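You operate a simulated robot arm through the tools that you are given. There is no shell and no other tool. Be economical: measure what you need, move in short steps, check, and stop when the job is done.

You run a simulated two-armed robot. Do the job below in one go: nothing can be reset, and whatever is moved stays where it is left.

Task
Take the yellow square plug and leave it in the grey small yellow-handled tray. Take the green cap and put it on the small steel shelf. Put the clip tube on the rear deck strip away on the middle shelf of the bench rack. Take the ice pack and put it on the middle shelf of the bench rack. Take the yellow bearing block and leave it on the wheel step. Put the yellow cup in the wash basin. Put the white cup in the wash basin. Take the inlet plug and put it in the steel parts tray. Turn the water pressure knob to 0 bar. Fetch the sprinkler head and stand it on the low bench. Open the cool box lid. Do these in any order. Set down upright: yellow square plug, green cap, yellow bearing block, yellow cup, white cup, inlet plug, sprinkler head.

The check looks at the end state, three seconds after you hand in, the way a careful person would. Anything else that was tipped, shoved, dropped, spilled or broken makes it a failure. A push-on lid holds only when it is set on centred and level and pressed home; a screw cap is set on level and turned clockwise until tight.

Robot
Two 7-joint arms with two-finger parallel grippers on one trunk, on a base that drives. Base frame: it is fixed to the floor where the robot stands at the start and does not move with it; the origin is under the middle of the robot, x ahead of it, y to its left, z up; the surface under the hand at the start is at about z = 1000. Lengths are in mm, angles in degrees, forces in N, time in s.
The left shoulder is at the start at [70, 188, 1365], the right one opposite. With the tool pointing down near the work surface each hand reaches from about 300 to 800 mm from the robot's upright axis, wherever it stands, measured 20 degrees to its own side. Places, roughly: clip tube (3x3x10 cm) [500, -1600, 1100]; cool box lid [5600, 11100, 1100]; green cap (5x5x7 cm) [400, -1100, 1000]; ice pack (8x15x4 cm) [8800, -8700, 800]; inlet plug (5x5x7 cm) [5600, 9600, 700]; low bench [10100, -6200, 400]; middle shelf of the bench rack [9000, -8000, 1000]; small steel shelf (48x13 cm) [580, -520, 1540]; small yellow-handled tray (20x21x4 cm) [500, -1300, 1000]; sprinkler head (6x6x15 cm) [9000, -8900, 900]; steel parts tray (15x20x4 cm) [5200, 10100, 900]; wash basin (27x26 cm) [5280, 9840, 860]; water pressure knob [5600, 10200, 1000]; wheel step (22x25 cm) [6320, 11620, 420]; white cup (8x7x9 cm) [5500, 10600, 900]; yellow bearing block (9x5x7 cm) [5400, 10200, 900]; yellow cup (8x7x9 cm) [5200, 10500, 900]; yellow square plug [500, 0, 1000]. Payload 3.91 kg a hand.
The TCP of each hand is the grasp point between the finger pads, 30 mm short of the fingertips. In the tool frame z runs along the fingers and y along their closing line. The gripper opens to 110 mm. The fingers are 20 mm wide and 10 mm thick; the gripper's body (48 by 112 mm) begins 55 mm behind the TCP.
Orientation is that of the tool frame in the base frame, as a unit quaternion [x, y, z, w]. With the fingers straight down and closing along the base's y, the tool's x points along the base's -x, its y along +y and its z along -z.

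Tools
- The arms move only by the tool send_rows. It takes "left_plan", "right_plan" or both (then of equal length, played together; a hand with none holds still); each is a list of rows, each a list of 3 entries, a list of its own where there are three numbers: the shift along the tool's x, y, z in mm, then the turn, a rotation vector about the tool's x, y, z in rad, then the finger opening in mm, from 0 to 110. In form: [[[x, y, z], [rx, ry, rz], jaw], ...]. A call has 1 to 10 rows; each row shifts and turns the commanded pose from where the row before left it, along the tool's axes as they then stand. Each row takes 0.2 s and may step no farther than 50 mm and 8.6 degrees from the row before; otherwise, or with a gripper value out of range, the whole call is refused. A pose out of reach is approached as far as the arm can. The call stops where the force on the tool passes 40 N (or 10 N more than at its start, if that is more) or the arm is blocked; 0.2 s more then pass. Each finger travels about 72 mm/s and halts on what it meets, pressing with about 25 N; the grip force reading is that of the motor and also rises with nothing between the fingers. The clock runs only during rows and for 0.2 s after the last one: add rows that do not move to give the fingers time. It gives the time, the measured TCP pose, the force on the tool (base axes), the opening and the grip force at its end, in the units of the frame above (readings bear some noise), with the torque about the TCP (base axes, N m) and any sound that the robot's microphone picked up, and new pictures: "pictures" is both (left out), scene, wrist or none (wrist: the cameras of the hands that moved).
- Cameras (640 x 400 px; columns grow to the right, rows downward): "scene" is now at [122.7, -46.2, 1588.1]; the picture's right is [-0.52, -0.85, -0.00], its down [-0.53, 0.32, -0.78] and it looks along [0.67, -0.41, -0.62] (base axes); focal length 216 px, centre (320, 200). "left" rides on the left gripper at [72, -17, -103] in its tool frame; the picture's right is [0.23, 0.97, 0.00], its down [-0.76, 0.18, -0.62] and it looks along [-0.61, 0.14, 0.78] (tool axes); focal length 222 px, centre (320, 200). "right" rides on the right gripper at [72, 17, -103] in its tool frame; the picture's right is [-0.23, 0.97, 0.00], its down [-0.76, -0.18, -0.62] and it looks along [-0.61, -0.14, 0.78] (tool axes); focal length 222 px, centre (320, 200). There is no depth. A picture from a camera that has moved, and an enlarged one, comes with that camera's place and axes in the base frame and with its lens.
- raise_lower(by): slides the trunk up (or, below 0, down) by that many mm; the arms and the scene camera ride with it, the base frame stays. It gives what a move gives, with no picture.
- steer(legs): drives the robot by 1 to 6 legs, each [ahead, turn to the left] in mm and degrees, along the robot's own axes; the way and the turn of a leg run together, so that a leg with both is an arc; at most 1500 mm and 180 degrees a leg. The arms and the cameras ride along, it lands a little off, and it stops where it bumps. It gives what a move gives, and a new picture of the scene camera.
- pan_tilt(pan, tilt): turns the head with the scene camera to pan (to the left, within 86 degrees either way) and tilt (down, from -29 to 69), counted from straight ahead of the robot. It gives what a move gives, and a new picture of the scene camera.
- close_up(camera, box): a new picture of the part [left, top, right, bottom] of that camera's present view, enlarged. It takes no simulated time.
- hand_in(): hands the job in; it is judged then, once.

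Work in short steps. Places have to be worked out from the pictures, the camera data and where the tool is seen: move nearer, look again, correct. Check each grasp and each placing, and mend what went wrong. You have 525 turns and 360 pictures in all, those below and enlarged ones among them. Open the grippers and draw the arms clear of the work before you hand the job in, unless the task says otherwise; then end with one line.

The tools are called after "Call:" as a command line: name --argument value ..., lists and objects as JSON in quotes. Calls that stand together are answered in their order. send_rows: Moves the arms, as the interface text tells. Its arguments: {"type":"object","properties":{"left_plan":{"type":"array"},"right_plan":{"type":"array"},"pictures":{"type":"string","enum":["both","scene","wrist","none"]}},"required":[]} The other tools are called the same way: raise_lower (by) slides the trunk up or down; steer (legs) drives the base; pan_tilt (pan, tilt) turns the head that bears the scene camera; close_up (camera, box) takes an enlarged picture of a part of a camera's view; hand_in () hands the job in.

At the start:

```text
time: 0.0
left_ee_pos: [456.5, -6.3, 1150.5]
left_ee_rot: [0.0, 1.0, 0.0, -0.001]
left_force: [0.0, -0.2, 0.0]
left_wrist_torque: [0.04, -0.03, 0.0]
left_opening: 109.7
left_grip_force: 0.0
right_ee_pos: [465.1, -430.8, 1150.2]
right_ee_rot: [0.0, 1.0, 0.0, -0.001]
right_force: [-0.4, 0.3, 0.1]
right_wrist_torque: [0.02, 0.0, -0.03]
right_opening: 109.7
right_grip_force: 0.0
trunk travel left (down, up): [-875.0, 65.0]
robot x, y, heading: [2.3, 0.8, -0.0]
head pan, tilt: [-31.3, 38.5]
```

scene: 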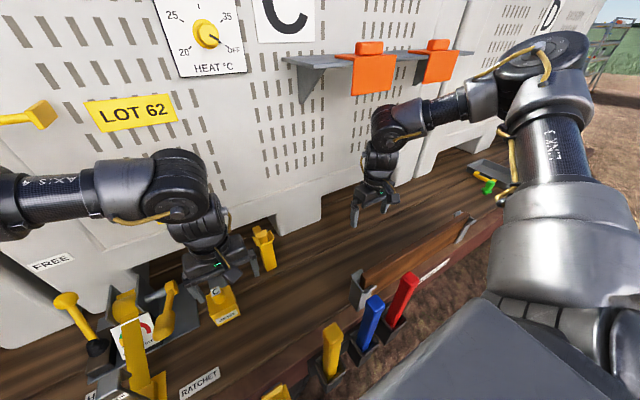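
right: 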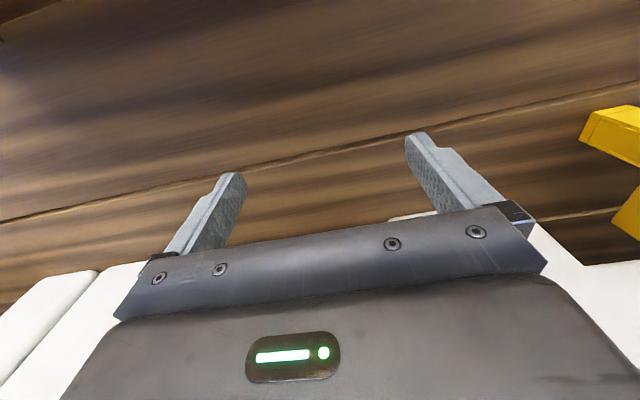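
left: 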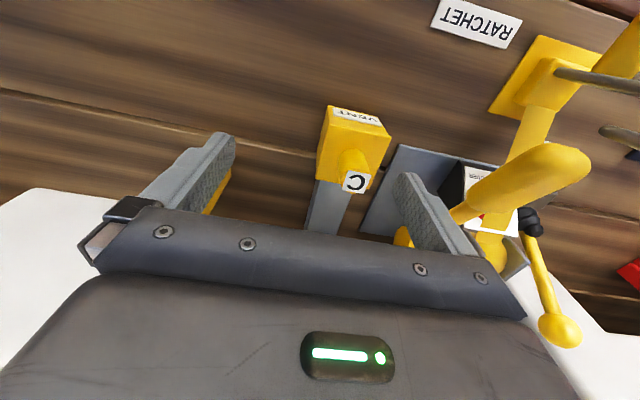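

I'll look closely at the area beneath the left hand to find the yellow square plug.

Call:
close_up --camera "scene" --box '[40, 180, 300, 400]'

Call:
close_up --camera "left" --box '[200, 0, 640, 275]'

Call:
pan_tilt --pan -70 --tilt 30

```text
1.82 times, centred on (170, 290) of scene
camera zoom: at [122.7, -46.2, 1588.1], right [-0.52, -0.85, 0.0], down [-0.53, 0.32, -0.78], along [0.67, -0.41, -0.62], focal length 392 px, centre (593, 36)
```

zoom: 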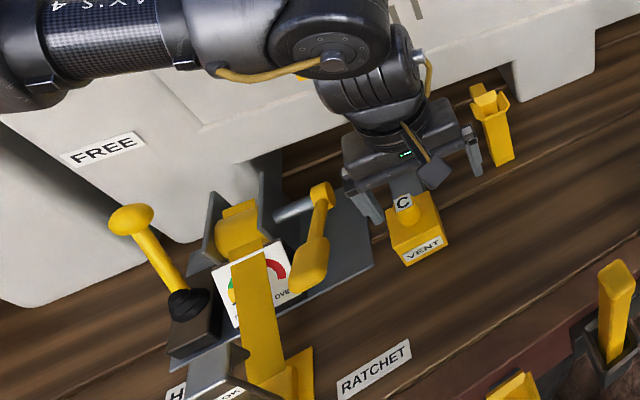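

```text
1.45 times, centred on (420, 138) of left
camera zoom: at [384.7, -24.4, 1253.6], right [-0.23, 0.97, 0.0], down [0.76, 0.18, 0.62], along [0.61, 0.14, -0.78], focal length 323 px, centre (174, 291)
```

zoom: 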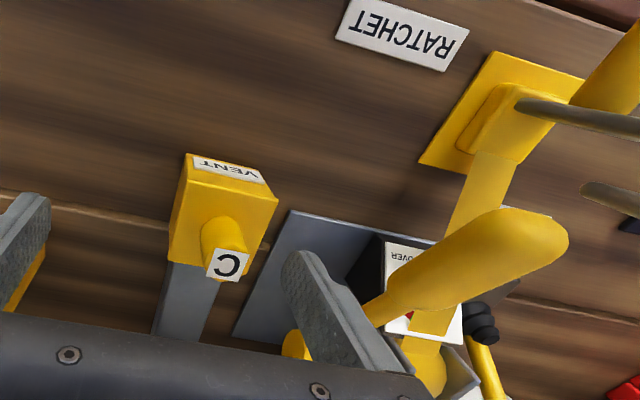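

```text
time: 1.1
left_ee_pos: [456.9, -5.8, 1149.9]
left_ee_rot: [-0.001, 1.0, 0.0, 0.001]
left_force: [0.6, -0.2, 0.7]
left_wrist_torque: [-0.01, 0.03, 0.04]
left_opening: 110.1
left_grip_force: 0.1
right_ee_pos: [463.9, -430.1, 1149.3]
right_ee_rot: [0.0, 1.0, 0.0, -0.001]
right_force: [0.1, -0.6, 0.4]
right_wrist_torque: [0.06, 0.01, -0.01]
right_opening: 110.1
right_grip_force: 0.2
trunk travel left (down, up): [-875.0, 65.0]
robot x, y, heading: [0.5, 1.6, 0.1]
head pan, tilt: [-70.0, 30.0]
camera scene: at [80.2, -86.5, 1601.2], right [-0.94, -0.34, 0.0], down [-0.17, 0.47, -0.87], along [0.3, -0.81, -0.5], focal length 216 px, centre (320, 200)
```

scene: 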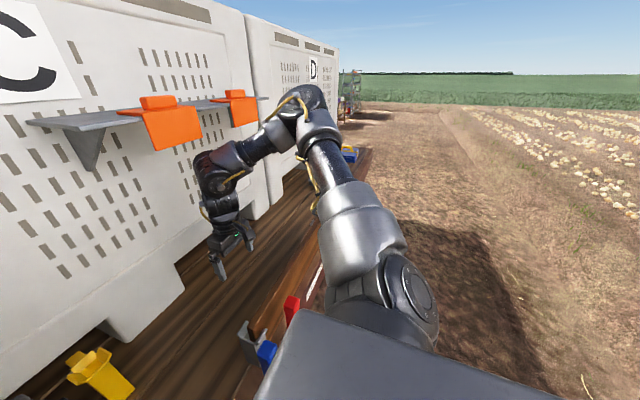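

The VENT-labelled block near [484,27] and another yellow item near [611,-129] are both candidates. I raise the left hand and look from above.

Call:
send_rows --left_plan '[[[30, 0, -40], [0, 0, 0], 110], [[40, 0, -30], [0, 0, 0], 110], [[40, 0, -10], [0, 0, 0], 110]]' --pictures "wrist"

Call:
pan_tilt --pan -5 --tilt 50

```text
time: 1.9
left_ee_pos: [347.1, -9.1, 1230.0]
left_ee_rot: [0.0, 1.0, 0.001, 0.0]
left_force: [0.8, 0.7, -0.5]
left_wrist_torque: [-0.02, -0.01, 0.03]
left_opening: 110.0
left_grip_force: 0.2
right_ee_pos: [464.0, -430.9, 1150.5]
right_ee_rot: [0.0, 1.0, 0.0, 0.0]
right_force: [0.1, 0.0, 0.2]
right_wrist_torque: [0.03, 0.0, -0.02]
right_opening: 110.1
right_grip_force: 0.0
trunk travel left (down, up): [-875.0, 65.0]
robot x, y, heading: [-1.0, -0.1, 0.1]
head pan, tilt: [-70.0, 30.0]
camera left: at [274.2, -26.6, 1333.1], right [-0.23, 0.97, 0.0], down [0.76, 0.18, 0.62], along [0.61, 0.14, -0.78], focal length 222 px, centre (320, 200)
```

left: 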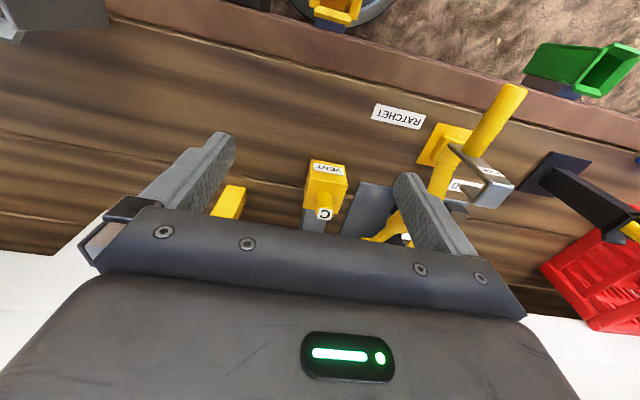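

```text
time: 3.2
left_ee_pos: [348.0, -8.6, 1230.0]
left_ee_rot: [0.001, 1.0, 0.0, 0.0]
left_force: [1.3, 0.1, -0.6]
left_wrist_torque: [-0.02, 0.02, 0.01]
left_opening: 110.1
left_grip_force: 0.0
right_ee_pos: [464.7, -428.7, 1149.5]
right_ee_rot: [0.0, 1.0, 0.0, 0.001]
right_force: [0.1, -0.1, -0.4]
right_wrist_torque: [0.0, -0.01, 0.0]
right_opening: 109.9
right_grip_force: 0.1
trunk travel left (down, up): [-875.0, 65.0]
robot x, y, heading: [-1.8, 2.0, -0.1]
head pan, tilt: [-5.0, 50.0]
camera scene: at [126.0, -8.6, 1571.7], right [-0.09, -1.0, 0.0], down [-0.76, 0.07, -0.64], along [0.64, -0.06, -0.77], focal length 216 px, centre (320, 200)
```

scene: 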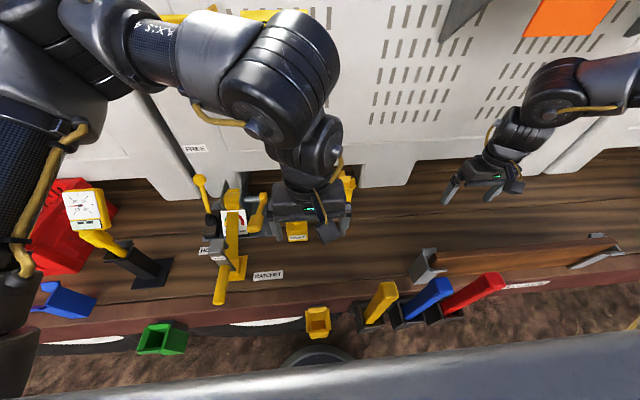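

The hand blocks the view; I move the left hand aside to the left and back, then zoom.

Call:
send_rows --left_plan '[[[0, 45, -20], [0, 0, 0], 110], [[0, 48, -10], [0, 0, 0], 110], [[0, 48, 0], [0, 0, 0], 110], [[0, 48, 0], [0, 0, 0], 110], [[0, 48, 0], [0, 0, 0], 110]]' --pictures "none"

Call:
close_up --camera "scene" --box '[180, 130, 460, 305]'

```text
time: 4.4
left_ee_pos: [347.3, 234.5, 1260.7]
left_ee_rot: [0.0, 1.0, -0.002, -0.001]
left_force: [0.1, 0.1, 0.3]
left_wrist_torque: [-0.02, 0.0, -0.02]
left_opening: 109.8
left_grip_force: 0.1
right_ee_pos: [462.6, -427.1, 1152.3]
right_ee_rot: [0.0, 1.0, -0.001, 0.001]
right_force: [-0.6, -0.3, -0.6]
right_wrist_torque: [-0.04, -0.01, 0.04]
right_opening: 109.9
right_grip_force: 0.1
trunk travel left (down, up): [-875.0, 65.0]
robot x, y, heading: [0.6, -1.4, -0.0]
head pan, tilt: [-5.0, 50.0]
```

```text
2.29 times, centred on (320, 218) of scene
camera zoom: at [124.2, -3.2, 1571.9], right [-0.09, -1.0, 0.0], down [-0.76, 0.06, -0.64], along [0.64, -0.06, -0.77], focal length 493 px, centre (320, 160)
```

zoom: 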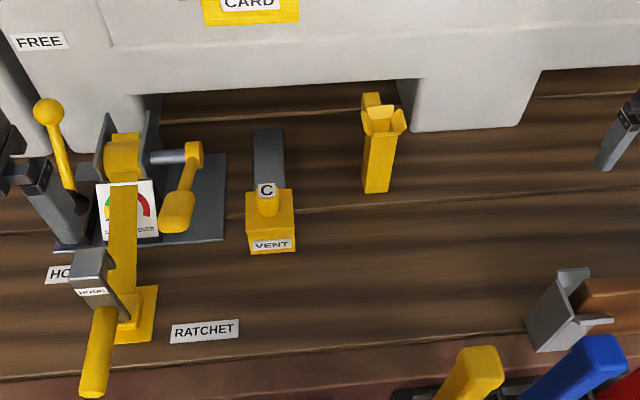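

I bring the left wrist camera over the standing yellow item near [540,-120] to inspect it.

Call:
send_rows --left_plan '[[[0, -48, 0], [0, 0, 0], 110], [[0, -48, 0], [0, 0, 0], 110], [[0, -48, 0], [0, 0, 0], 110], [[0, -48, 0], [0, 0, 0], 110], [[0, -48, 0], [0, 0, 0], 110], [[-20, -40, 10], [0, 0, 0], 110], [[-20, -20, 40], [0, 0, 0], 110], [[-30, 0, 40], [0, 0, 0], 110]]' --pictures "wrist"

Call:
close_up --camera "left" --box '[160, 30, 480, 230]'

```text
time: 6.2
left_ee_pos: [418.4, -69.7, 1168.8]
left_ee_rot: [0.001, 1.0, 0.001, -0.001]
left_force: [0.0, 1.1, -0.5]
left_wrist_torque: [0.0, 0.05, -0.03]
left_opening: 110.3
left_grip_force: 0.1
right_ee_pos: [465.4, -429.5, 1149.7]
right_ee_rot: [0.0, 1.0, -0.001, 0.0]
right_force: [-0.6, 0.0, -0.8]
right_wrist_torque: [0.01, -0.03, 0.01]
right_opening: 109.9
right_grip_force: 0.0
trunk travel left (down, up): [-875.0, 65.0]
robot x, y, heading: [5.2, -3.2, 0.1]
head pan, tilt: [-5.0, 50.0]
camera left: at [345.5, -86.5, 1271.8], right [-0.23, 0.97, 0.0], down [0.76, 0.18, 0.62], along [0.61, 0.14, -0.78], focal length 222 px, centre (320, 200)
```

left: 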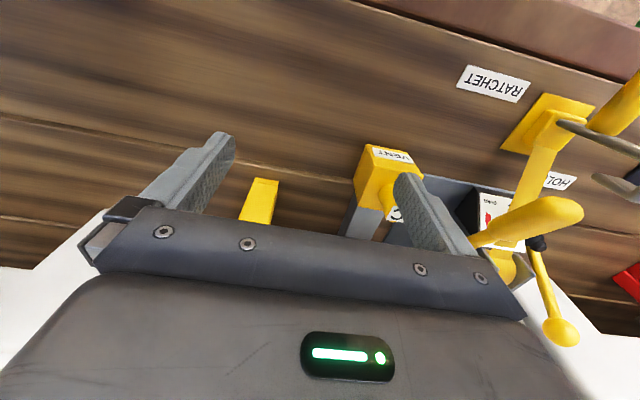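

```text
2.00 times, centred on (320, 130) of left
camera zoom: at [345.5, -86.5, 1271.8], right [-0.23, 0.97, 0.0], down [0.76, 0.18, 0.62], along [0.61, 0.14, -0.78], focal length 444 px, centre (320, 340)
```

zoom: 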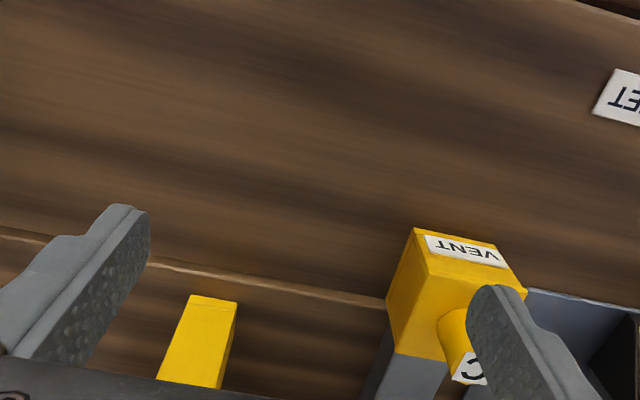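

I advance the hand so the standing item appears in the free upper part of its picture.

Call:
send_rows --left_plan '[[[-40, -10, -30], [0, 0, 0], 110], [[-45, -10, 0], [0, 0, 0], 110], [[-45, -10, 0], [0, 0, 0], 110]]' --pictures "none"

Call:
close_up --camera "left" --box '[160, 30, 480, 230]'

Call:
close_up --camera "scene" --box '[250, 150, 400, 250]'

```text
refused: row 1 steps farther than a row can; nothing moved
```

```text
2.00 times, centred on (320, 130) of left
camera zoom: at [345.5, -86.5, 1271.8], right [-0.23, 0.97, 0.0], down [0.76, 0.18, 0.62], along [0.61, 0.14, -0.78], focal length 444 px, centre (320, 340)
```

zoom: 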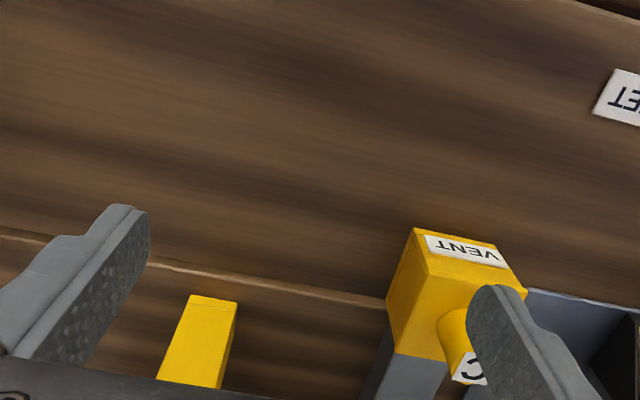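

```text
4.00 times, centred on (325, 200) of scene
camera zoom: at [128.0, -7.6, 1571.6], right [-0.09, -1.0, 0.0], down [-0.76, 0.07, -0.64], along [0.64, -0.06, -0.77], focal length 862 px, centre (300, 200)
```

zoom: 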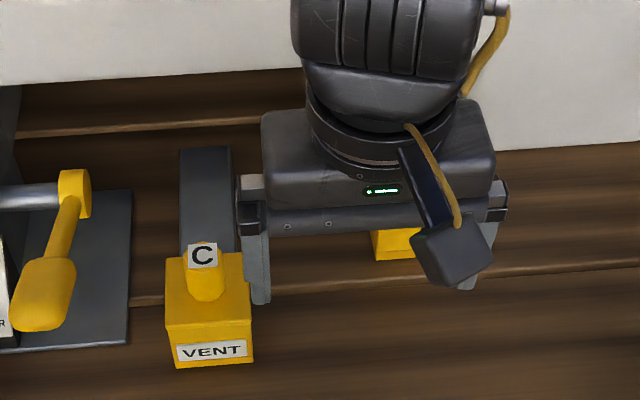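

Redo with smaller steps.

Call:
send_rows --left_plan '[[[-38, -10, -25], [0, 0, 0], 110], [[-45, -10, 0], [0, 0, 0], 110], [[-45, -10, 0], [0, 0, 0], 110], [[-20, -10, 0], [0, 0, 0], 110]]' --pictures "none"

Call:
close_up --camera "left" --box '[160, 30, 480, 230]'

```text
time: 7.2
left_ee_pos: [560.0, -93.5, 1194.5]
left_ee_rot: [-0.002, 1.0, -0.004, 0.0]
left_force: [0.8, 0.3, 0.8]
left_wrist_torque: [-0.02, -0.01, 0.0]
left_opening: 110.1
left_grip_force: 0.1
left hand out of reach, approached as far as the arm can: row 4
right_ee_pos: [464.9, -429.1, 1150.2]
right_ee_rot: [0.0, 1.0, 0.0, 0.001]
right_force: [-0.6, -0.1, 0.7]
right_wrist_torque: [-0.01, -0.02, 0.01]
right_opening: 109.9
right_grip_force: 0.1
trunk travel left (down, up): [-875.0, 65.0]
robot x, y, heading: [-0.9, 1.4, -0.1]
head pan, tilt: [-5.0, 50.0]
```

```text
2.00 times, centred on (320, 130) of left
camera zoom: at [488.0, -109.2, 1298.6], right [-0.23, 0.97, -0.01], down [0.76, 0.19, 0.62], along [0.61, 0.14, -0.78], focal length 444 px, centre (320, 340)
```

zoom: 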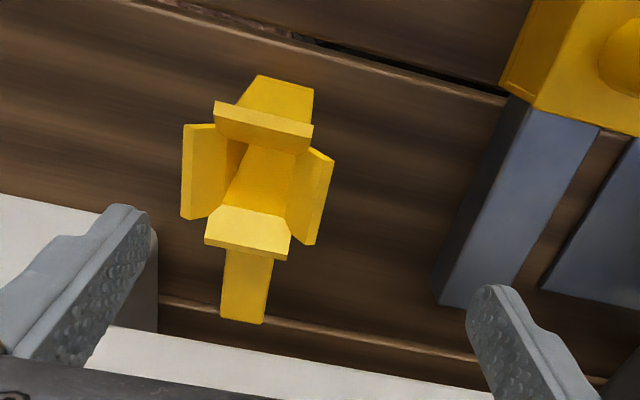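

I now inspect the VENT block from the same viewpoint.

Call:
send_rows --left_plan '[[[20, 45, 0], [0, 0, 0], 110], [[20, 45, 0], [0, 0, 0], 110], [[0, 40, 0], [0, 0, 0], 110]]' --pictures "none"

Call:
close_up --camera "left" --box '[160, 0, 480, 200]'

Call:
close_up --camera "scene" --box '[270, 150, 390, 250]'

```text
time: 8.0
left_ee_pos: [518.9, 35.2, 1192.7]
left_ee_rot: [0.001, 1.0, -0.001, -0.001]
left_force: [0.3, 0.0, -1.1]
left_wrist_torque: [0.0, 0.03, -0.02]
left_opening: 109.8
left_grip_force: 0.1
right_ee_pos: [465.1, -429.3, 1150.8]
right_ee_rot: [0.001, 1.0, 0.0, 0.0]
right_force: [0.7, 0.1, 0.5]
right_wrist_torque: [0.01, 0.0, 0.01]
right_opening: 110.0
right_grip_force: 0.0
trunk travel left (down, up): [-875.0, 65.0]
robot x, y, heading: [-1.8, -1.9, -0.3]
head pan, tilt: [-5.0, 50.0]
```

```text
2.00 times, centred on (320, 100) of left
camera zoom: at [446.0, 18.0, 1296.6], right [-0.23, 0.97, 0.0], down [0.76, 0.18, 0.62], along [0.61, 0.14, -0.78], focal length 444 px, centre (320, 400)
```

zoom: 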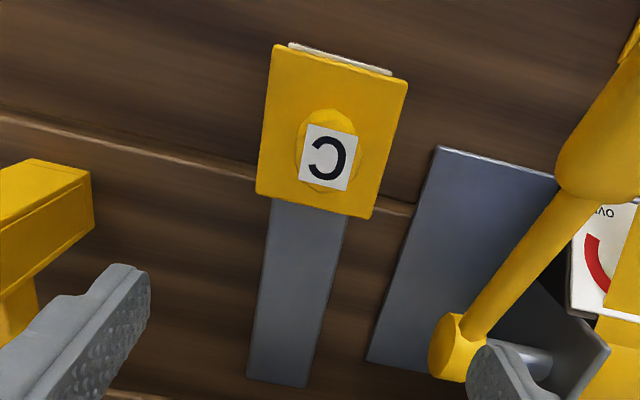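

```text
4.00 times, centred on (330, 200) of scene
camera zoom: at [126.5, -6.6, 1571.6], right [-0.09, -1.0, 0.0], down [-0.76, 0.07, -0.64], along [0.64, -0.06, -0.77], focal length 862 px, centre (280, 200)
```

zoom: 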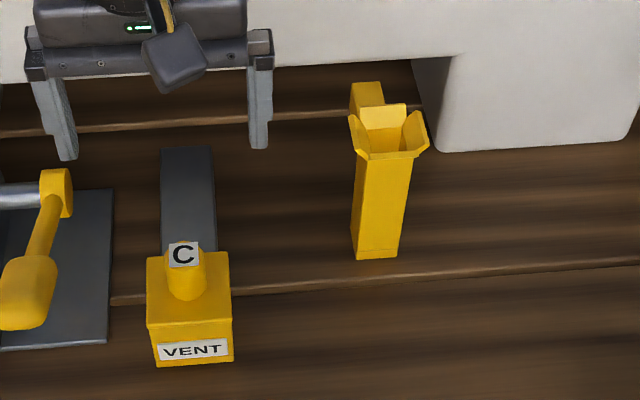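

The VENT block resembles a square plug with a knob handle; the other looks like a funnel/gauge. Before deciding I'll survey the cap area for comparison. First retract both hands up and in.

Call:
send_rows --left_plan '[[[40, 25, -10], [0, 0, 0], 110], [[40, 25, -10], [0, 0, 0], 110], [[40, 25, -10], [0, 0, 0], 110], [[40, 25, -10], [0, 0, 0], 110], [[10, 25, -10], [0, 0, 0], 110]]' --right_plan '[[[25, 40, -10], [0, 0, 0], 110], [[25, 40, -10], [0, 0, 0], 110], [[25, 40, -10], [0, 0, 0], 110], [[25, 40, -20], [0, 0, 0], 110], [[20, 40, -20], [0, 0, 0], 110]]' --pictures "none"

Call:
steer --legs '[[0, -90], [600, 0]]'

Call:
pan_tilt --pan 60 --tilt 35

```text
refused: row 4 steps farther than a row can; nothing moved
```

```text
time: 9.7
left_ee_pos: [509.1, -105.7, 1194.2]
left_ee_rot: [0.135, 0.991, 0.0, 0.0]
left_force: [0.4, -0.2, 1.2]
left_wrist_torque: [-0.03, -0.04, -0.01]
left_opening: 109.9
left_grip_force: 0.1
right_ee_pos: [344.7, -535.7, 1153.2]
right_ee_rot: [0.127, 0.992, 0.006, 0.017]
right_force: [4.9, 0.6, -2.1]
right_wrist_torque: [0.15, -0.23, 0.34]
right_opening: 109.2
right_grip_force: 0.0
trunk travel left (down, up): [-875.0, 65.0]
robot x, y, heading: [0.4, -0.6, -15.5]
head pan, tilt: [-5.0, 50.0]
stopped in leg 1: the force on the tool passed its limit at 75 N (the readings are from after the stop); the commanded pose is now the measured one
camera scene: at [120.5, -42.3, 1571.6], right [-0.35, -0.94, 0.0], down [-0.72, 0.27, -0.64], along [0.6, -0.22, -0.77], focal length 216 px, centre (320, 200)
```

scene: 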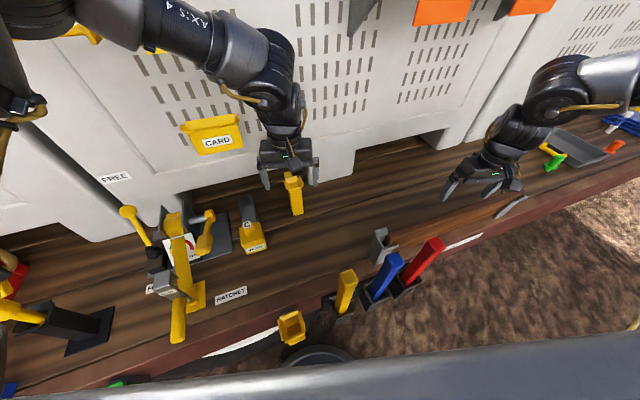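

```text
time: 11.0
left_ee_pos: [510.9, -106.9, 1192.8]
left_ee_rot: [0.135, 0.991, 0.0, -0.001]
left_force: [-0.2, 0.7, -0.9]
left_wrist_torque: [0.02, 0.0, 0.02]
left_opening: 109.6
left_grip_force: 0.1
right_ee_pos: [344.1, -535.4, 1153.2]
right_ee_rot: [0.129, 0.992, 0.005, 0.017]
right_force: [7.0, -1.2, 0.9]
right_wrist_torque: [-0.08, -0.17, 0.46]
right_opening: 109.8
right_grip_force: 0.1
trunk travel left (down, up): [-875.0, 65.0]
robot x, y, heading: [-1.1, -0.9, -15.6]
head pan, tilt: [60.0, 35.0]
camera scene: at [112.0, 46.9, 1593.3], right [0.7, -0.71, 0.0], down [-0.41, -0.4, -0.82], along [0.58, 0.58, -0.57], focal length 216 px, centre (320, 200)
```

scene: 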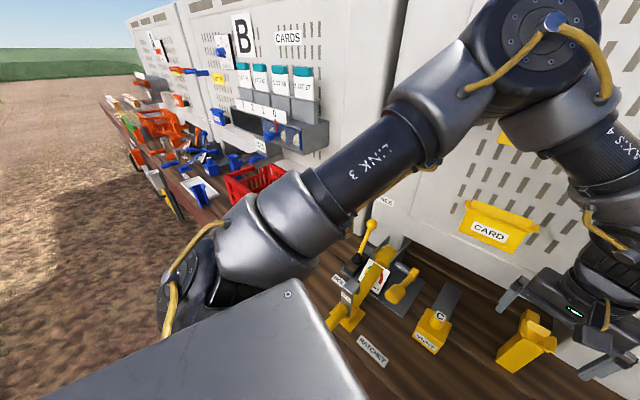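

The turn was stopped by the right arm touching something. I look at the right side to see what.

Call:
pan_tilt --pan -35 --tilt 35

```text
time: 12.7
left_ee_pos: [510.7, -106.2, 1192.6]
left_ee_rot: [0.134, 0.991, 0.001, -0.001]
left_force: [0.7, 0.9, -0.1]
left_wrist_torque: [0.0, -0.01, -0.02]
left_opening: 110.0
left_grip_force: 0.0
right_ee_pos: [344.7, -535.9, 1152.5]
right_ee_rot: [0.127, 0.992, 0.005, 0.016]
right_force: [7.9, -0.8, 0.7]
right_wrist_torque: [-0.07, -0.23, 0.47]
right_opening: 109.5
right_grip_force: 0.1
trunk travel left (down, up): [-875.0, 65.0]
robot x, y, heading: [-1.0, 1.5, -15.5]
head pan, tilt: [-35.0, 35.0]
camera scene: at [105.7, -82.7, 1593.3], right [-0.77, -0.64, 0.0], down [-0.37, 0.44, -0.82], along [0.52, -0.63, -0.57], focal length 216 px, centre (320, 200)
```

scene: 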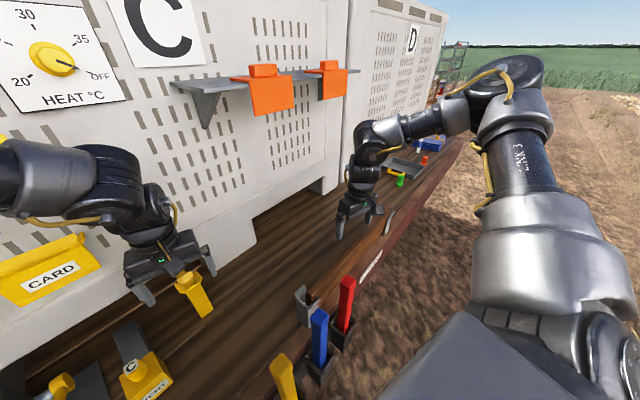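

Unclear; I check the right wrist camera and a close-up of the right hand.

Call:
close_up --camera "scene" --box '[300, 60, 480, 260]'

Call:
close_up --camera "right" --box '[0, 0, 640, 400]'

```text
2.00 times, centred on (390, 160) of scene
camera zoom: at [105.7, -82.7, 1593.3], right [-0.77, -0.64, 0.0], down [-0.37, 0.44, -0.82], along [0.52, -0.63, -0.57], focal length 431 px, centre (180, 280)
```

zoom: 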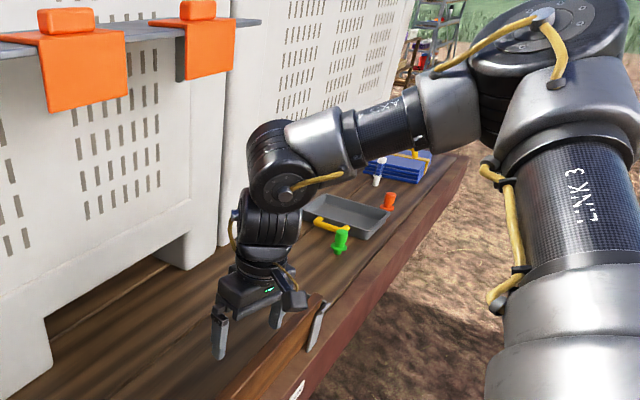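

```text
1.00 times, centred on (320, 200) of right (not enlarged: the box is as wide or as high as the picture)
camera zoom: at [275.2, -502.5, 1254.3], right [0.47, 0.88, 0.02], down [0.67, -0.37, 0.64], along [0.58, -0.29, -0.76], focal length 222 px, centre (320, 200)
```

zoom: 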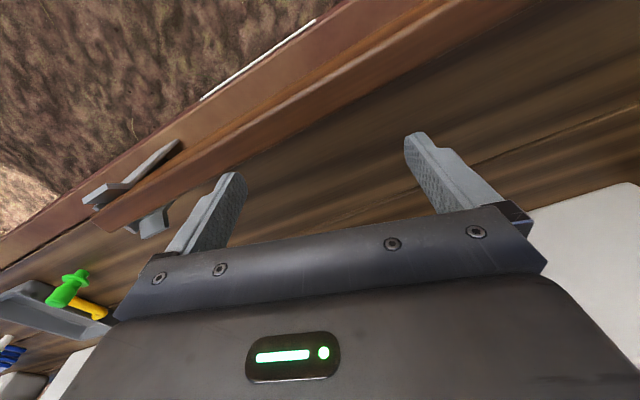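

The right fingertips seem to rub against the upstanding plank at the bench edge (contact on its −x side). I move the right hand slightly forward, then raise it, and pull the left in too.

Call:
send_rows --left_plan '[[[35, 15, -10], [0, 0, 0], 110], [[35, 15, -10], [0, 0, 0], 110], [[35, 15, -10], [0, 0, 0], 110], [[35, 15, -10], [0, 0, 0], 110], [[10, 15, -10], [0, 0, 0], 110]]' --right_plan '[[[-10, 0, -10], [0, 0, 0], 110], [[0, 0, -40], [0, 0, 0], 110], [[0, 0, -40], [0, 0, 0], 110], [[0, 20, -40], [0, 0, 0], 110], [[0, 30, -30], [0, 0, 0], 110]]' --pictures "scene"

```text
time: 13.9
left_ee_pos: [385.1, 12.0, 1240.9]
left_ee_rot: [0.136, 0.991, -0.002, 0.0]
left_force: [-0.1, 0.8, -0.1]
left_wrist_torque: [-0.05, -0.02, -0.01]
left_opening: 110.1
left_grip_force: 0.2
right_ee_pos: [358.8, -486.5, 1316.5]
right_ee_rot: [0.128, 0.992, 0.003, 0.018]
right_force: [0.2, 0.7, 0.5]
right_wrist_torque: [-0.06, 0.01, 0.02]
right_opening: 110.1
right_grip_force: 0.1
trunk travel left (down, up): [-875.0, 65.0]
robot x, y, heading: [1.5, -0.3, -15.5]
head pan, tilt: [-35.0, 35.0]
camera scene: at [103.8, -76.9, 1593.7], right [-0.77, -0.64, 0.0], down [-0.37, 0.44, -0.82], along [0.52, -0.63, -0.57], focal length 216 px, centre (320, 200)
```

scene: 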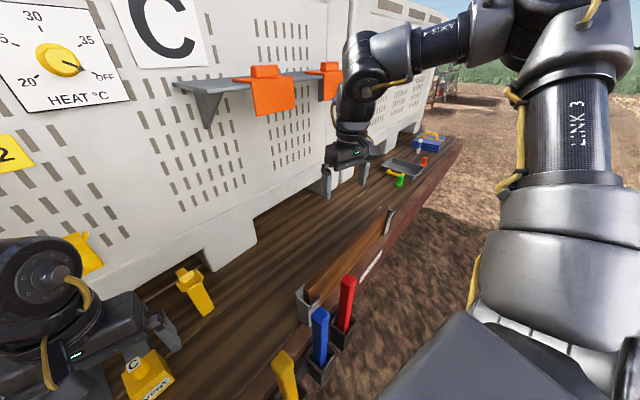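

Board intact, path clear. Turn the rest of the way right (to heading −90) and advance 700 mm.

Call:
steer --legs '[[0, -74.5], [700, 0]]'

```text
time: 21.1
left_ee_pos: [102.3, -1084.8, 1241.7]
left_ee_rot: [0.711, 0.703, -0.001, 0.0]
left_force: [-0.2, 0.1, 0.3]
left_wrist_torque: [0.0, -0.01, -0.03]
left_opening: 110.1
left_grip_force: 0.0
right_ee_pos: [-386.5, -1187.9, 1314.6]
right_ee_rot: [0.705, 0.709, -0.007, 0.016]
right_force: [-0.2, -0.3, -0.4]
right_wrist_torque: [0.03, 0.01, 0.02]
right_opening: 110.1
right_grip_force: 0.1
trunk travel left (down, up): [-875.0, 65.0]
robot x, y, heading: [-2.6, -719.9, -90.5]
head pan, tilt: [-35.0, 35.0]
camera scene: at [-57.0, -838.3, 1593.6], right [-0.81, 0.58, 0.0], down [0.33, 0.47, -0.82], along [-0.48, -0.67, -0.57], focal length 216 px, centre (320, 200)
```

scene: 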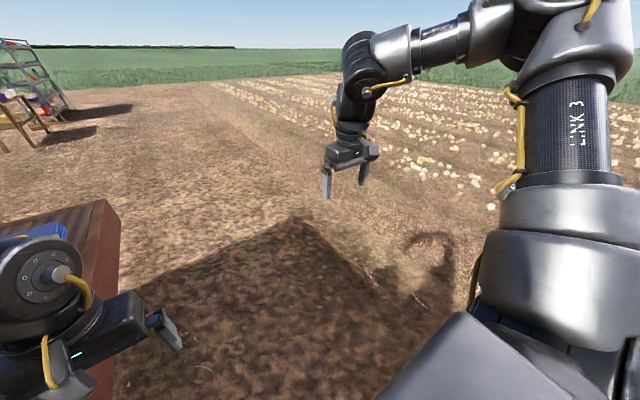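

Advance another 480 mm to about y = −1200 and turn left to face the bench.

Call:
steer --legs '[[480, 0], [0, 90.5]]'

Call:
pan_tilt --pan 0 --tilt 45

```text
time: 27.7
left_ee_pos: [359.8, -1089.5, 1242.8]
left_ee_rot: [0.007, 1.0, 0.001, -0.001]
left_force: [-0.2, -0.8, 0.5]
left_wrist_torque: [-0.01, -0.02, 0.03]
left_opening: 109.8
left_grip_force: 0.1
right_ee_pos: [462.5, -1577.8, 1314.8]
right_ee_rot: [-0.002, 1.0, 0.008, 0.016]
right_force: [-0.3, -0.1, 0.4]
right_wrist_torque: [0.01, -0.02, 0.05]
right_opening: 109.5
right_grip_force: 0.0
trunk travel left (down, up): [-875.0, 65.0]
robot x, y, heading: [-10.8, -1194.0, -0.4]
head pan, tilt: [-35.0, 35.0]
camera scene: at [111.1, -1247.6, 1593.4], right [-0.58, -0.81, 0.0], down [-0.47, 0.33, -0.82], along [0.67, -0.48, -0.57], focal length 216 px, centre (320, 200)
```

scene: 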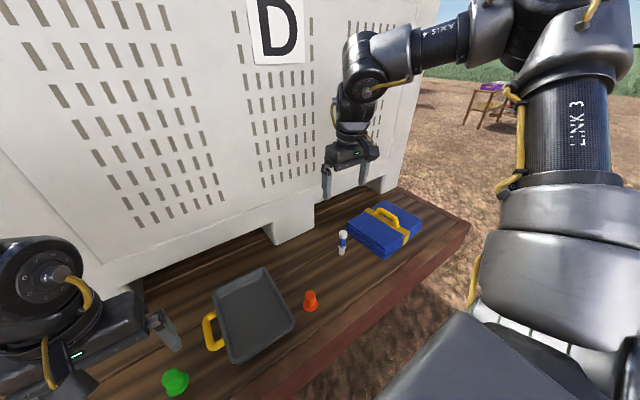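

```text
time: 28.7
left_ee_pos: [359.6, -1089.5, 1241.6]
left_ee_rot: [0.007, 1.0, 0.0, 0.0]
left_force: [-0.2, 0.1, 0.6]
left_wrist_torque: [-0.01, 0.01, -0.01]
left_opening: 110.1
left_grip_force: 0.2
right_ee_pos: [461.2, -1577.4, 1314.9]
right_ee_rot: [-0.002, 1.0, 0.008, 0.016]
right_force: [0.4, 0.7, 0.1]
right_wrist_torque: [0.0, 0.02, -0.01]
right_opening: 109.8
right_grip_force: 0.0
trunk travel left (down, up): [-875.0, 65.0]
robot x, y, heading: [-7.1, -1193.6, -0.7]
head pan, tilt: [0.0, 45.0]
camera scene: at [120.8, -1196.8, 1578.6], right [-0.01, -1.0, 0.0], down [-0.71, 0.01, -0.71], along [0.71, -0.01, -0.71], focal length 216 px, centre (320, 200)
```

scene: 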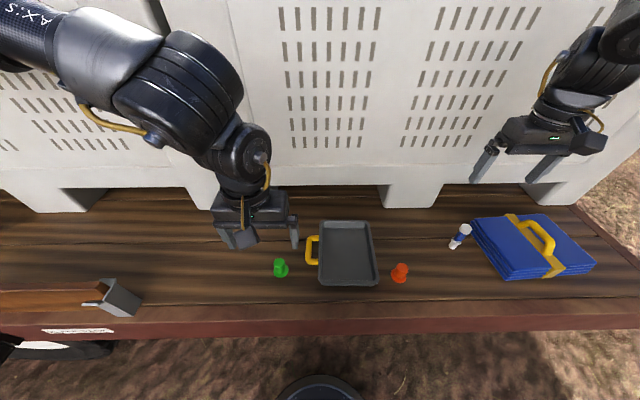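

The green cap is near [409,−1096], tray centre near [482,−1285], clip tube near [520,−1600] – so the listed places are rounded to 100 mm, and the VENT block ([480,28]) is the square plug. Zoom at the cap and tube.

Call:
close_up --camera "scene" --box '[240, 200, 420, 310]'

Call:
close_up --camera "scene" --box '[420, 190, 520, 260]'

```text
3.56 times, centred on (330, 255) of scene
camera zoom: at [120.8, -1196.8, 1578.6], right [-0.01, -1.0, 0.0], down [-0.71, 0.01, -0.71], along [0.71, -0.01, -0.71], focal length 767 px, centre (284, 4)
```

zoom: 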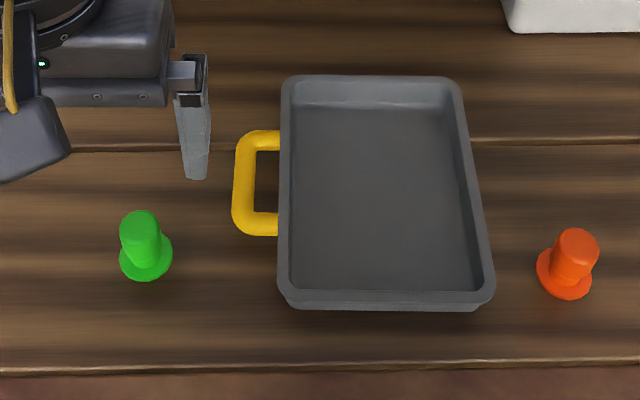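

```text
5.71 times, centred on (470, 225) of scene
camera zoom: at [120.8, -1196.8, 1578.6], right [-0.01, -1.0, 0.0], down [-0.71, 0.01, -0.71], along [0.71, -0.01, -0.71], focal length 1232 px, centre (-537, 57)
```

zoom: 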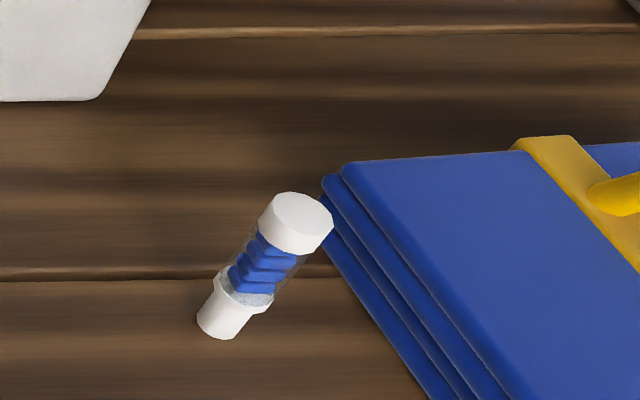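

Move the left hand above the cap at [409,−1094] and check alignment through the wrist camera.

Call:
send_rows --left_plan '[[[-25, -3, 30], [0, 0, 0], 110], [[-25, -2, 30], [0, 0, 0], 100], [[0, 0, 40], [0, 0, 0], 90], [[0, 0, 30], [0, 0, 0], 80]]' --pictures "wrist"

```text
time: 29.7
left_ee_pos: [411.7, -1094.4, 1110.3]
left_ee_rot: [0.007, 1.0, 0.0, 0.0]
left_force: [0.3, -1.5, 0.0]
left_wrist_torque: [0.01, 0.0, 0.01]
left_opening: 80.1
left_grip_force: 0.2
right_ee_pos: [463.1, -1576.8, 1314.4]
right_ee_rot: [-0.002, 1.0, 0.007, 0.016]
right_force: [0.5, -0.3, -0.6]
right_wrist_torque: [0.0, 0.01, 0.03]
right_opening: 110.1
right_grip_force: 0.2
trunk travel left (down, up): [-875.0, 65.0]
robot x, y, heading: [-8.1, -1194.6, -0.6]
head pan, tilt: [0.0, 45.0]
camera left: at [338.5, -1111.2, 1214.0], right [-0.21, 0.98, 0.0], down [0.76, 0.17, 0.62], along [0.61, 0.13, -0.78], focal length 222 px, centre (320, 200)
```

left: 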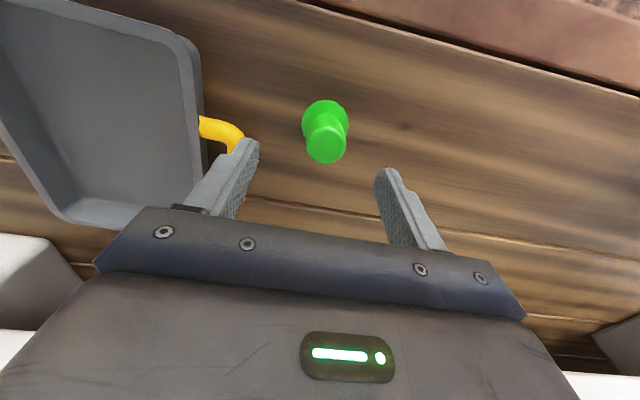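

Cap is at about [403,−1093]. Shift 8 mm back, descend to z≈1046 and close.

Call:
send_rows --left_plan '[[[8, 1, 20], [0, 0, 0], 80], [[0, 0, 24], [0, 0, 0], 70], [[0, 0, 20], [0, 0, 0], 60], [[0, 0, 0], [0, 0, 0], 20], [[0, 0, 0], [0, 0, 0], 10], [[0, 0, 0], [0, 0, 0], 10]]' --pictures "wrist"

```text
time: 31.1
left_ee_pos: [403.9, -1093.2, 1049.0]
left_ee_rot: [0.007, 1.0, 0.0, -0.001]
left_force: [-0.8, 0.0, -0.7]
left_wrist_torque: [-0.04, -0.02, 0.01]
left_opening: 39.1
left_grip_force: 24.8
right_ee_pos: [462.2, -1577.4, 1314.8]
right_ee_rot: [0.0, 1.0, 0.007, 0.016]
right_force: [-0.2, 0.0, -1.0]
right_wrist_torque: [0.01, 0.02, -0.03]
right_opening: 110.0
right_grip_force: 0.1
trunk travel left (down, up): [-875.0, 65.0]
robot x, y, heading: [-8.2, -1195.3, -0.8]
head pan, tilt: [0.0, 45.0]
camera left: at [330.1, -1109.6, 1152.3], right [-0.21, 0.98, 0.0], down [0.76, 0.17, 0.62], along [0.61, 0.13, -0.78], focal length 222 px, centre (320, 200)
```

left: 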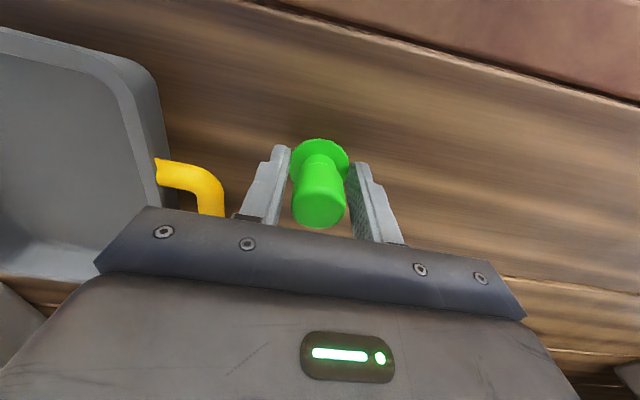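

Cap is gripped (39 mm). The shelf is high, so a downward tool won't do there; I release, pitch the tool forward 60° in place, and regrip.

Call:
send_rows --left_plan '[[[0, 0, 0], [0, 0, 0], 75], [[0, 0, 0], [0, -0.149, 0], 75], [[0, 0, 0], [0, -0.149, 0], 75], [[0, 0, 0], [0, -0.149, 0], 75], [[0, 0, 0], [0, -0.149, 0], 75], [[0, 0, 0], [0, -0.149, 0], 75], [[0, 0, 0], [0, -0.149, 0], 75], [[0, 0, 0], [0, -0.149, 0], 75], [[0, 0, 0], [0, 0, 0], 75]]' --pictures "both"

```text
time: 33.1
left_ee_pos: [512.3, -1124.0, 1078.1]
left_ee_rot: [0.007, 0.87, -0.003, 0.492]
left_force: [0.7, -0.1, 0.6]
left_wrist_torque: [-0.01, -0.01, -0.01]
left_opening: 75.2
left_grip_force: 0.1
left hand out of reach, approached as far as the arm can: row 6, 7, 8
right_ee_pos: [460.7, -1579.5, 1315.5]
right_ee_rot: [-0.001, 1.0, 0.008, 0.016]
right_force: [0.4, -0.6, -0.4]
right_wrist_torque: [0.01, 0.02, 0.06]
right_opening: 109.8
right_grip_force: 0.1
trunk travel left (down, up): [-875.0, 65.0]
robot x, y, heading: [-6.4, -1191.2, -0.7]
head pan, tilt: [0.0, 45.0]
camera scene: at [119.2, -1198.7, 1578.8], right [-0.01, -1.0, 0.0], down [-0.71, 0.01, -0.71], along [0.71, -0.01, -0.71], focal length 216 px, centre (320, 200)
camera left: at [385.3, -1139.9, 1070.7], right [-0.1, 0.98, -0.19], down [-0.14, 0.18, 0.97], along [0.99, 0.13, 0.12], focal length 222 px, centre (320, 200)
```

scene: 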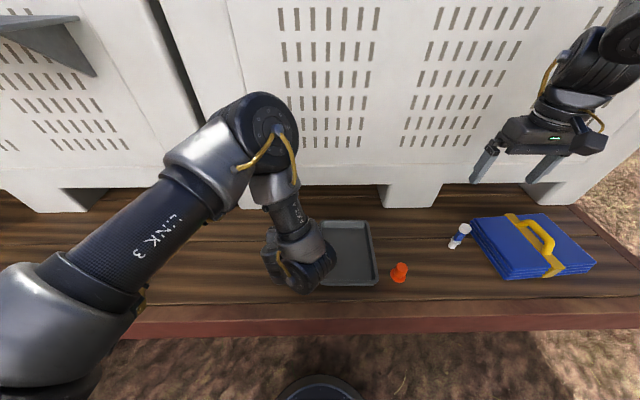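
left: 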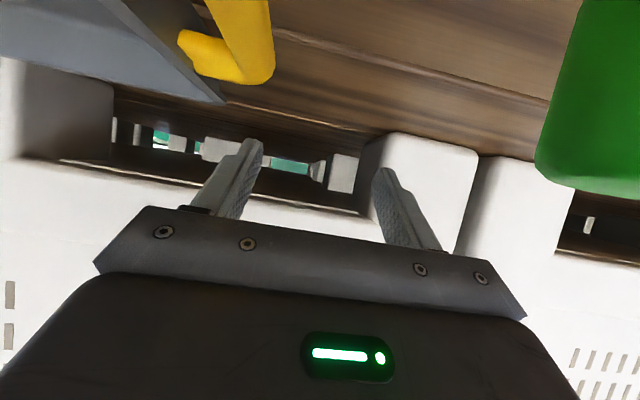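

The arm could not fold that close and slid forward beside the cap, which still stands. I lift the whole trunk 65 mm to clear it straight upward.

Call:
raise_lower --by 65

Call:
close_up --camera "left" --box '[0, 0, 640, 400]'

```text
time: 34.2
left_ee_pos: [513.6, -1122.8, 1143.1]
left_ee_rot: [0.006, 0.871, -0.004, 0.491]
left_force: [-0.5, 0.8, 0.1]
left_wrist_torque: [-0.06, -0.01, -0.02]
left_opening: 74.8
left_grip_force: 0.1
right_ee_pos: [462.2, -1577.9, 1379.6]
right_ee_rot: [0.0, 1.0, 0.009, 0.015]
right_force: [0.7, 1.2, -0.5]
right_wrist_torque: [-0.01, 0.02, 0.0]
right_opening: 110.1
right_grip_force: 0.1
trunk travel left (down, up): [-940.0, 0.0]
robot x, y, heading: [-13.1, -1191.9, -0.3]
head pan, tilt: [0.0, 45.0]
```

```text
1.00 times, centred on (320, 200) of left (not enlarged: the box is as wide or as high as the picture)
camera zoom: at [386.4, -1138.4, 1134.8], right [-0.1, 0.98, -0.19], down [-0.14, 0.18, 0.97], along [0.99, 0.13, 0.11], focal length 222 px, centre (320, 200)
```

zoom: 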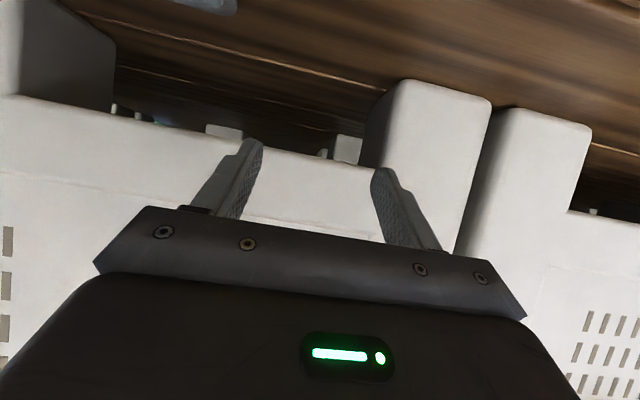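

Now back the robot 200 mm for room.

Call:
steer --legs '[[-200, 0]]'

```text
time: 35.8
left_ee_pos: [316.8, -1121.8, 1141.9]
left_ee_rot: [0.007, 0.872, -0.004, 0.49]
left_force: [0.7, 0.1, -0.7]
left_wrist_torque: [0.02, -0.03, 0.01]
left_opening: 74.9
left_grip_force: 0.1
right_ee_pos: [265.6, -1579.0, 1378.3]
right_ee_rot: [0.001, 1.0, 0.008, 0.014]
right_force: [1.1, 0.0, 0.0]
right_wrist_torque: [-0.02, 0.05, -0.01]
right_opening: 110.1
right_grip_force: 0.1
trunk travel left (down, up): [-940.0, 0.0]
robot x, y, heading: [-204.9, -1196.4, -0.9]
head pan, tilt: [0.0, 45.0]
camera scene: at [-73.1, -1195.1, 1643.1], right [-0.01, -1.0, 0.0], down [-0.71, 0.01, -0.7], along [0.7, -0.01, -0.71], focal length 216 px, centre (320, 200)
```

scene: 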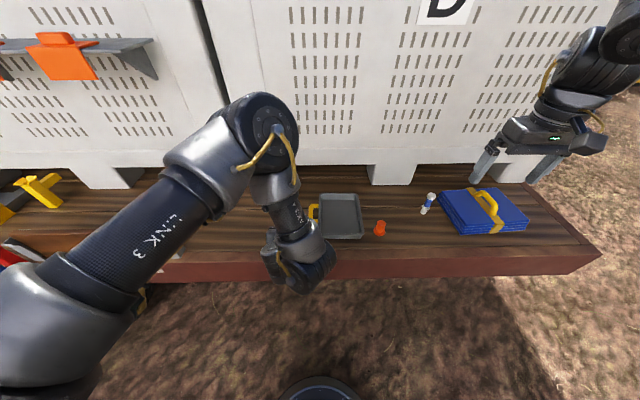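

Test where the commanded pose stands with a small raise.

Call:
send_rows --left_plan '[[[-8, 0, -5], [0, 0, 0], 75], [[-8, 0, -5], [0, 0, 0], 75]]' --pictures "wrist"

```text
time: 36.4
left_ee_pos: [315.2, -1122.2, 1161.9]
left_ee_rot: [0.008, 0.872, -0.004, 0.49]
left_force: [0.0, 0.5, -0.3]
left_wrist_torque: [-0.02, 0.02, 0.01]
left_opening: 75.2
left_grip_force: 0.1
right_ee_pos: [264.4, -1577.3, 1378.8]
right_ee_rot: [0.001, 1.0, 0.008, 0.015]
right_force: [1.0, -0.2, -1.1]
right_wrist_torque: [-0.03, 0.01, 0.02]
right_opening: 110.0
right_grip_force: 0.0
trunk travel left (down, up): [-940.0, 0.0]
robot x, y, heading: [-208.6, -1189.2, -0.9]
head pan, tilt: [0.0, 45.0]
camera left: at [188.5, -1137.4, 1153.8], right [-0.1, 0.98, -0.19], down [-0.13, 0.18, 0.97], along [0.99, 0.12, 0.11], focal length 222 px, centre (320, 200)
```

left: 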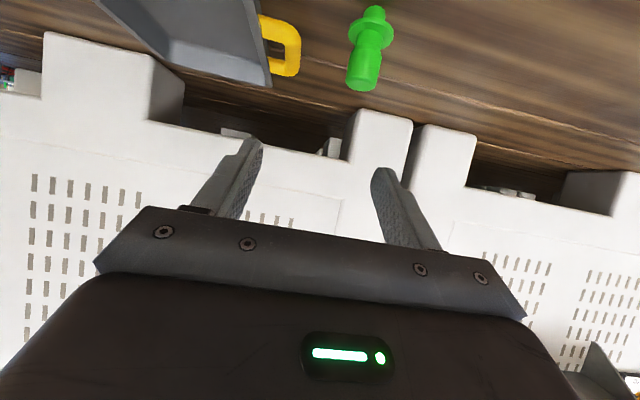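

The cap stands on a small foot, flange at z≈1020, handle up to 1068, at [404,−1095]. Approach with the tilted hand to [404,−1095,1052].

Call:
send_rows --left_plan '[[[0, 28, 0], [0, 0, 0], 75], [[9, 0, 27], [0, 0, 0], 75], [[10, 0, 27], [0, 0, 0], 75], [[10, 0, 27], [0, 0, 0], 70], [[9, 0, 27], [0, 0, 0], 70], [[9, 0, 26], [0, 0, 0], 65]]' --pictures "wrist"

```text
time: 37.8
left_ee_pos: [404.7, -1096.1, 1051.1]
left_ee_rot: [0.007, 0.871, -0.004, 0.491]
left_force: [0.4, 0.0, -0.7]
left_wrist_torque: [-0.01, -0.02, -0.01]
left_opening: 65.2
left_grip_force: 0.1
right_ee_pos: [264.3, -1576.0, 1378.9]
right_ee_rot: [0.001, 1.0, 0.008, 0.015]
right_force: [-0.1, 0.0, -0.2]
right_wrist_torque: [-0.08, 0.02, 0.01]
right_opening: 109.9
right_grip_force: 0.2
trunk travel left (down, up): [-940.0, 0.0]
robot x, y, heading: [-208.4, -1191.9, -0.9]
head pan, tilt: [0.0, 45.0]
camera left: at [278.8, -1110.7, 1042.1], right [-0.1, 0.98, -0.19], down [-0.14, 0.18, 0.97], along [0.99, 0.12, 0.11], focal length 222 px, centre (320, 200)
```

left: 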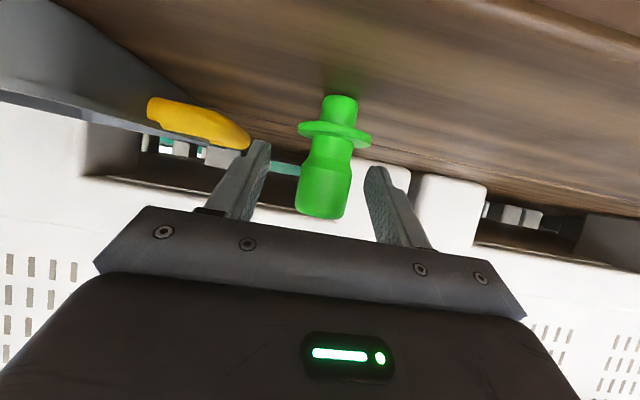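

Cap lies between the pads; close and lift straight up.

Call:
send_rows --left_plan '[[[0, 0, 0], [0, 0, 0], 20], [[0, 0, 0], [0, 0, 0], 10], [[0, 0, 0], [0, 0, 0], 10], [[-25, 0, -15], [0, 0, 0], 10], [[-40, 0, -25], [0, 0, 0], 10], [[-40, 0, -25], [0, 0, 0], 10]]' --pictures "wrist"

```text
time: 39.2
left_ee_pos: [401.6, -1099.5, 1175.5]
left_ee_rot: [0.008, 0.871, -0.004, 0.492]
left_force: [0.0, 0.1, -0.3]
left_wrist_torque: [0.01, -0.02, -0.01]
left_opening: 26.8
left_grip_force: 25.0
right_ee_pos: [261.0, -1576.7, 1379.5]
right_ee_rot: [0.001, 1.0, 0.007, 0.016]
right_force: [-0.4, 0.7, 0.6]
right_wrist_torque: [-0.01, -0.02, 0.01]
right_opening: 110.3
right_grip_force: 0.0
trunk travel left (down, up): [-940.0, 0.0]
robot x, y, heading: [-208.9, -1193.5, -0.8]
head pan, tilt: [0.0, 45.0]
camera left: at [273.7, -1115.1, 1167.4], right [-0.1, 0.98, -0.19], down [-0.14, 0.18, 0.97], along [0.99, 0.12, 0.11], focal length 222 px, centre (320, 200)
```

left: 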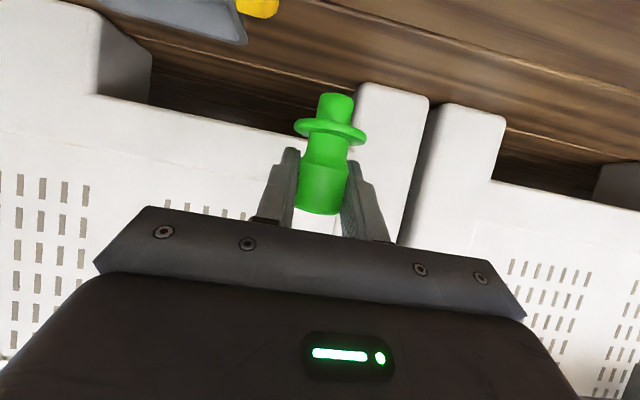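

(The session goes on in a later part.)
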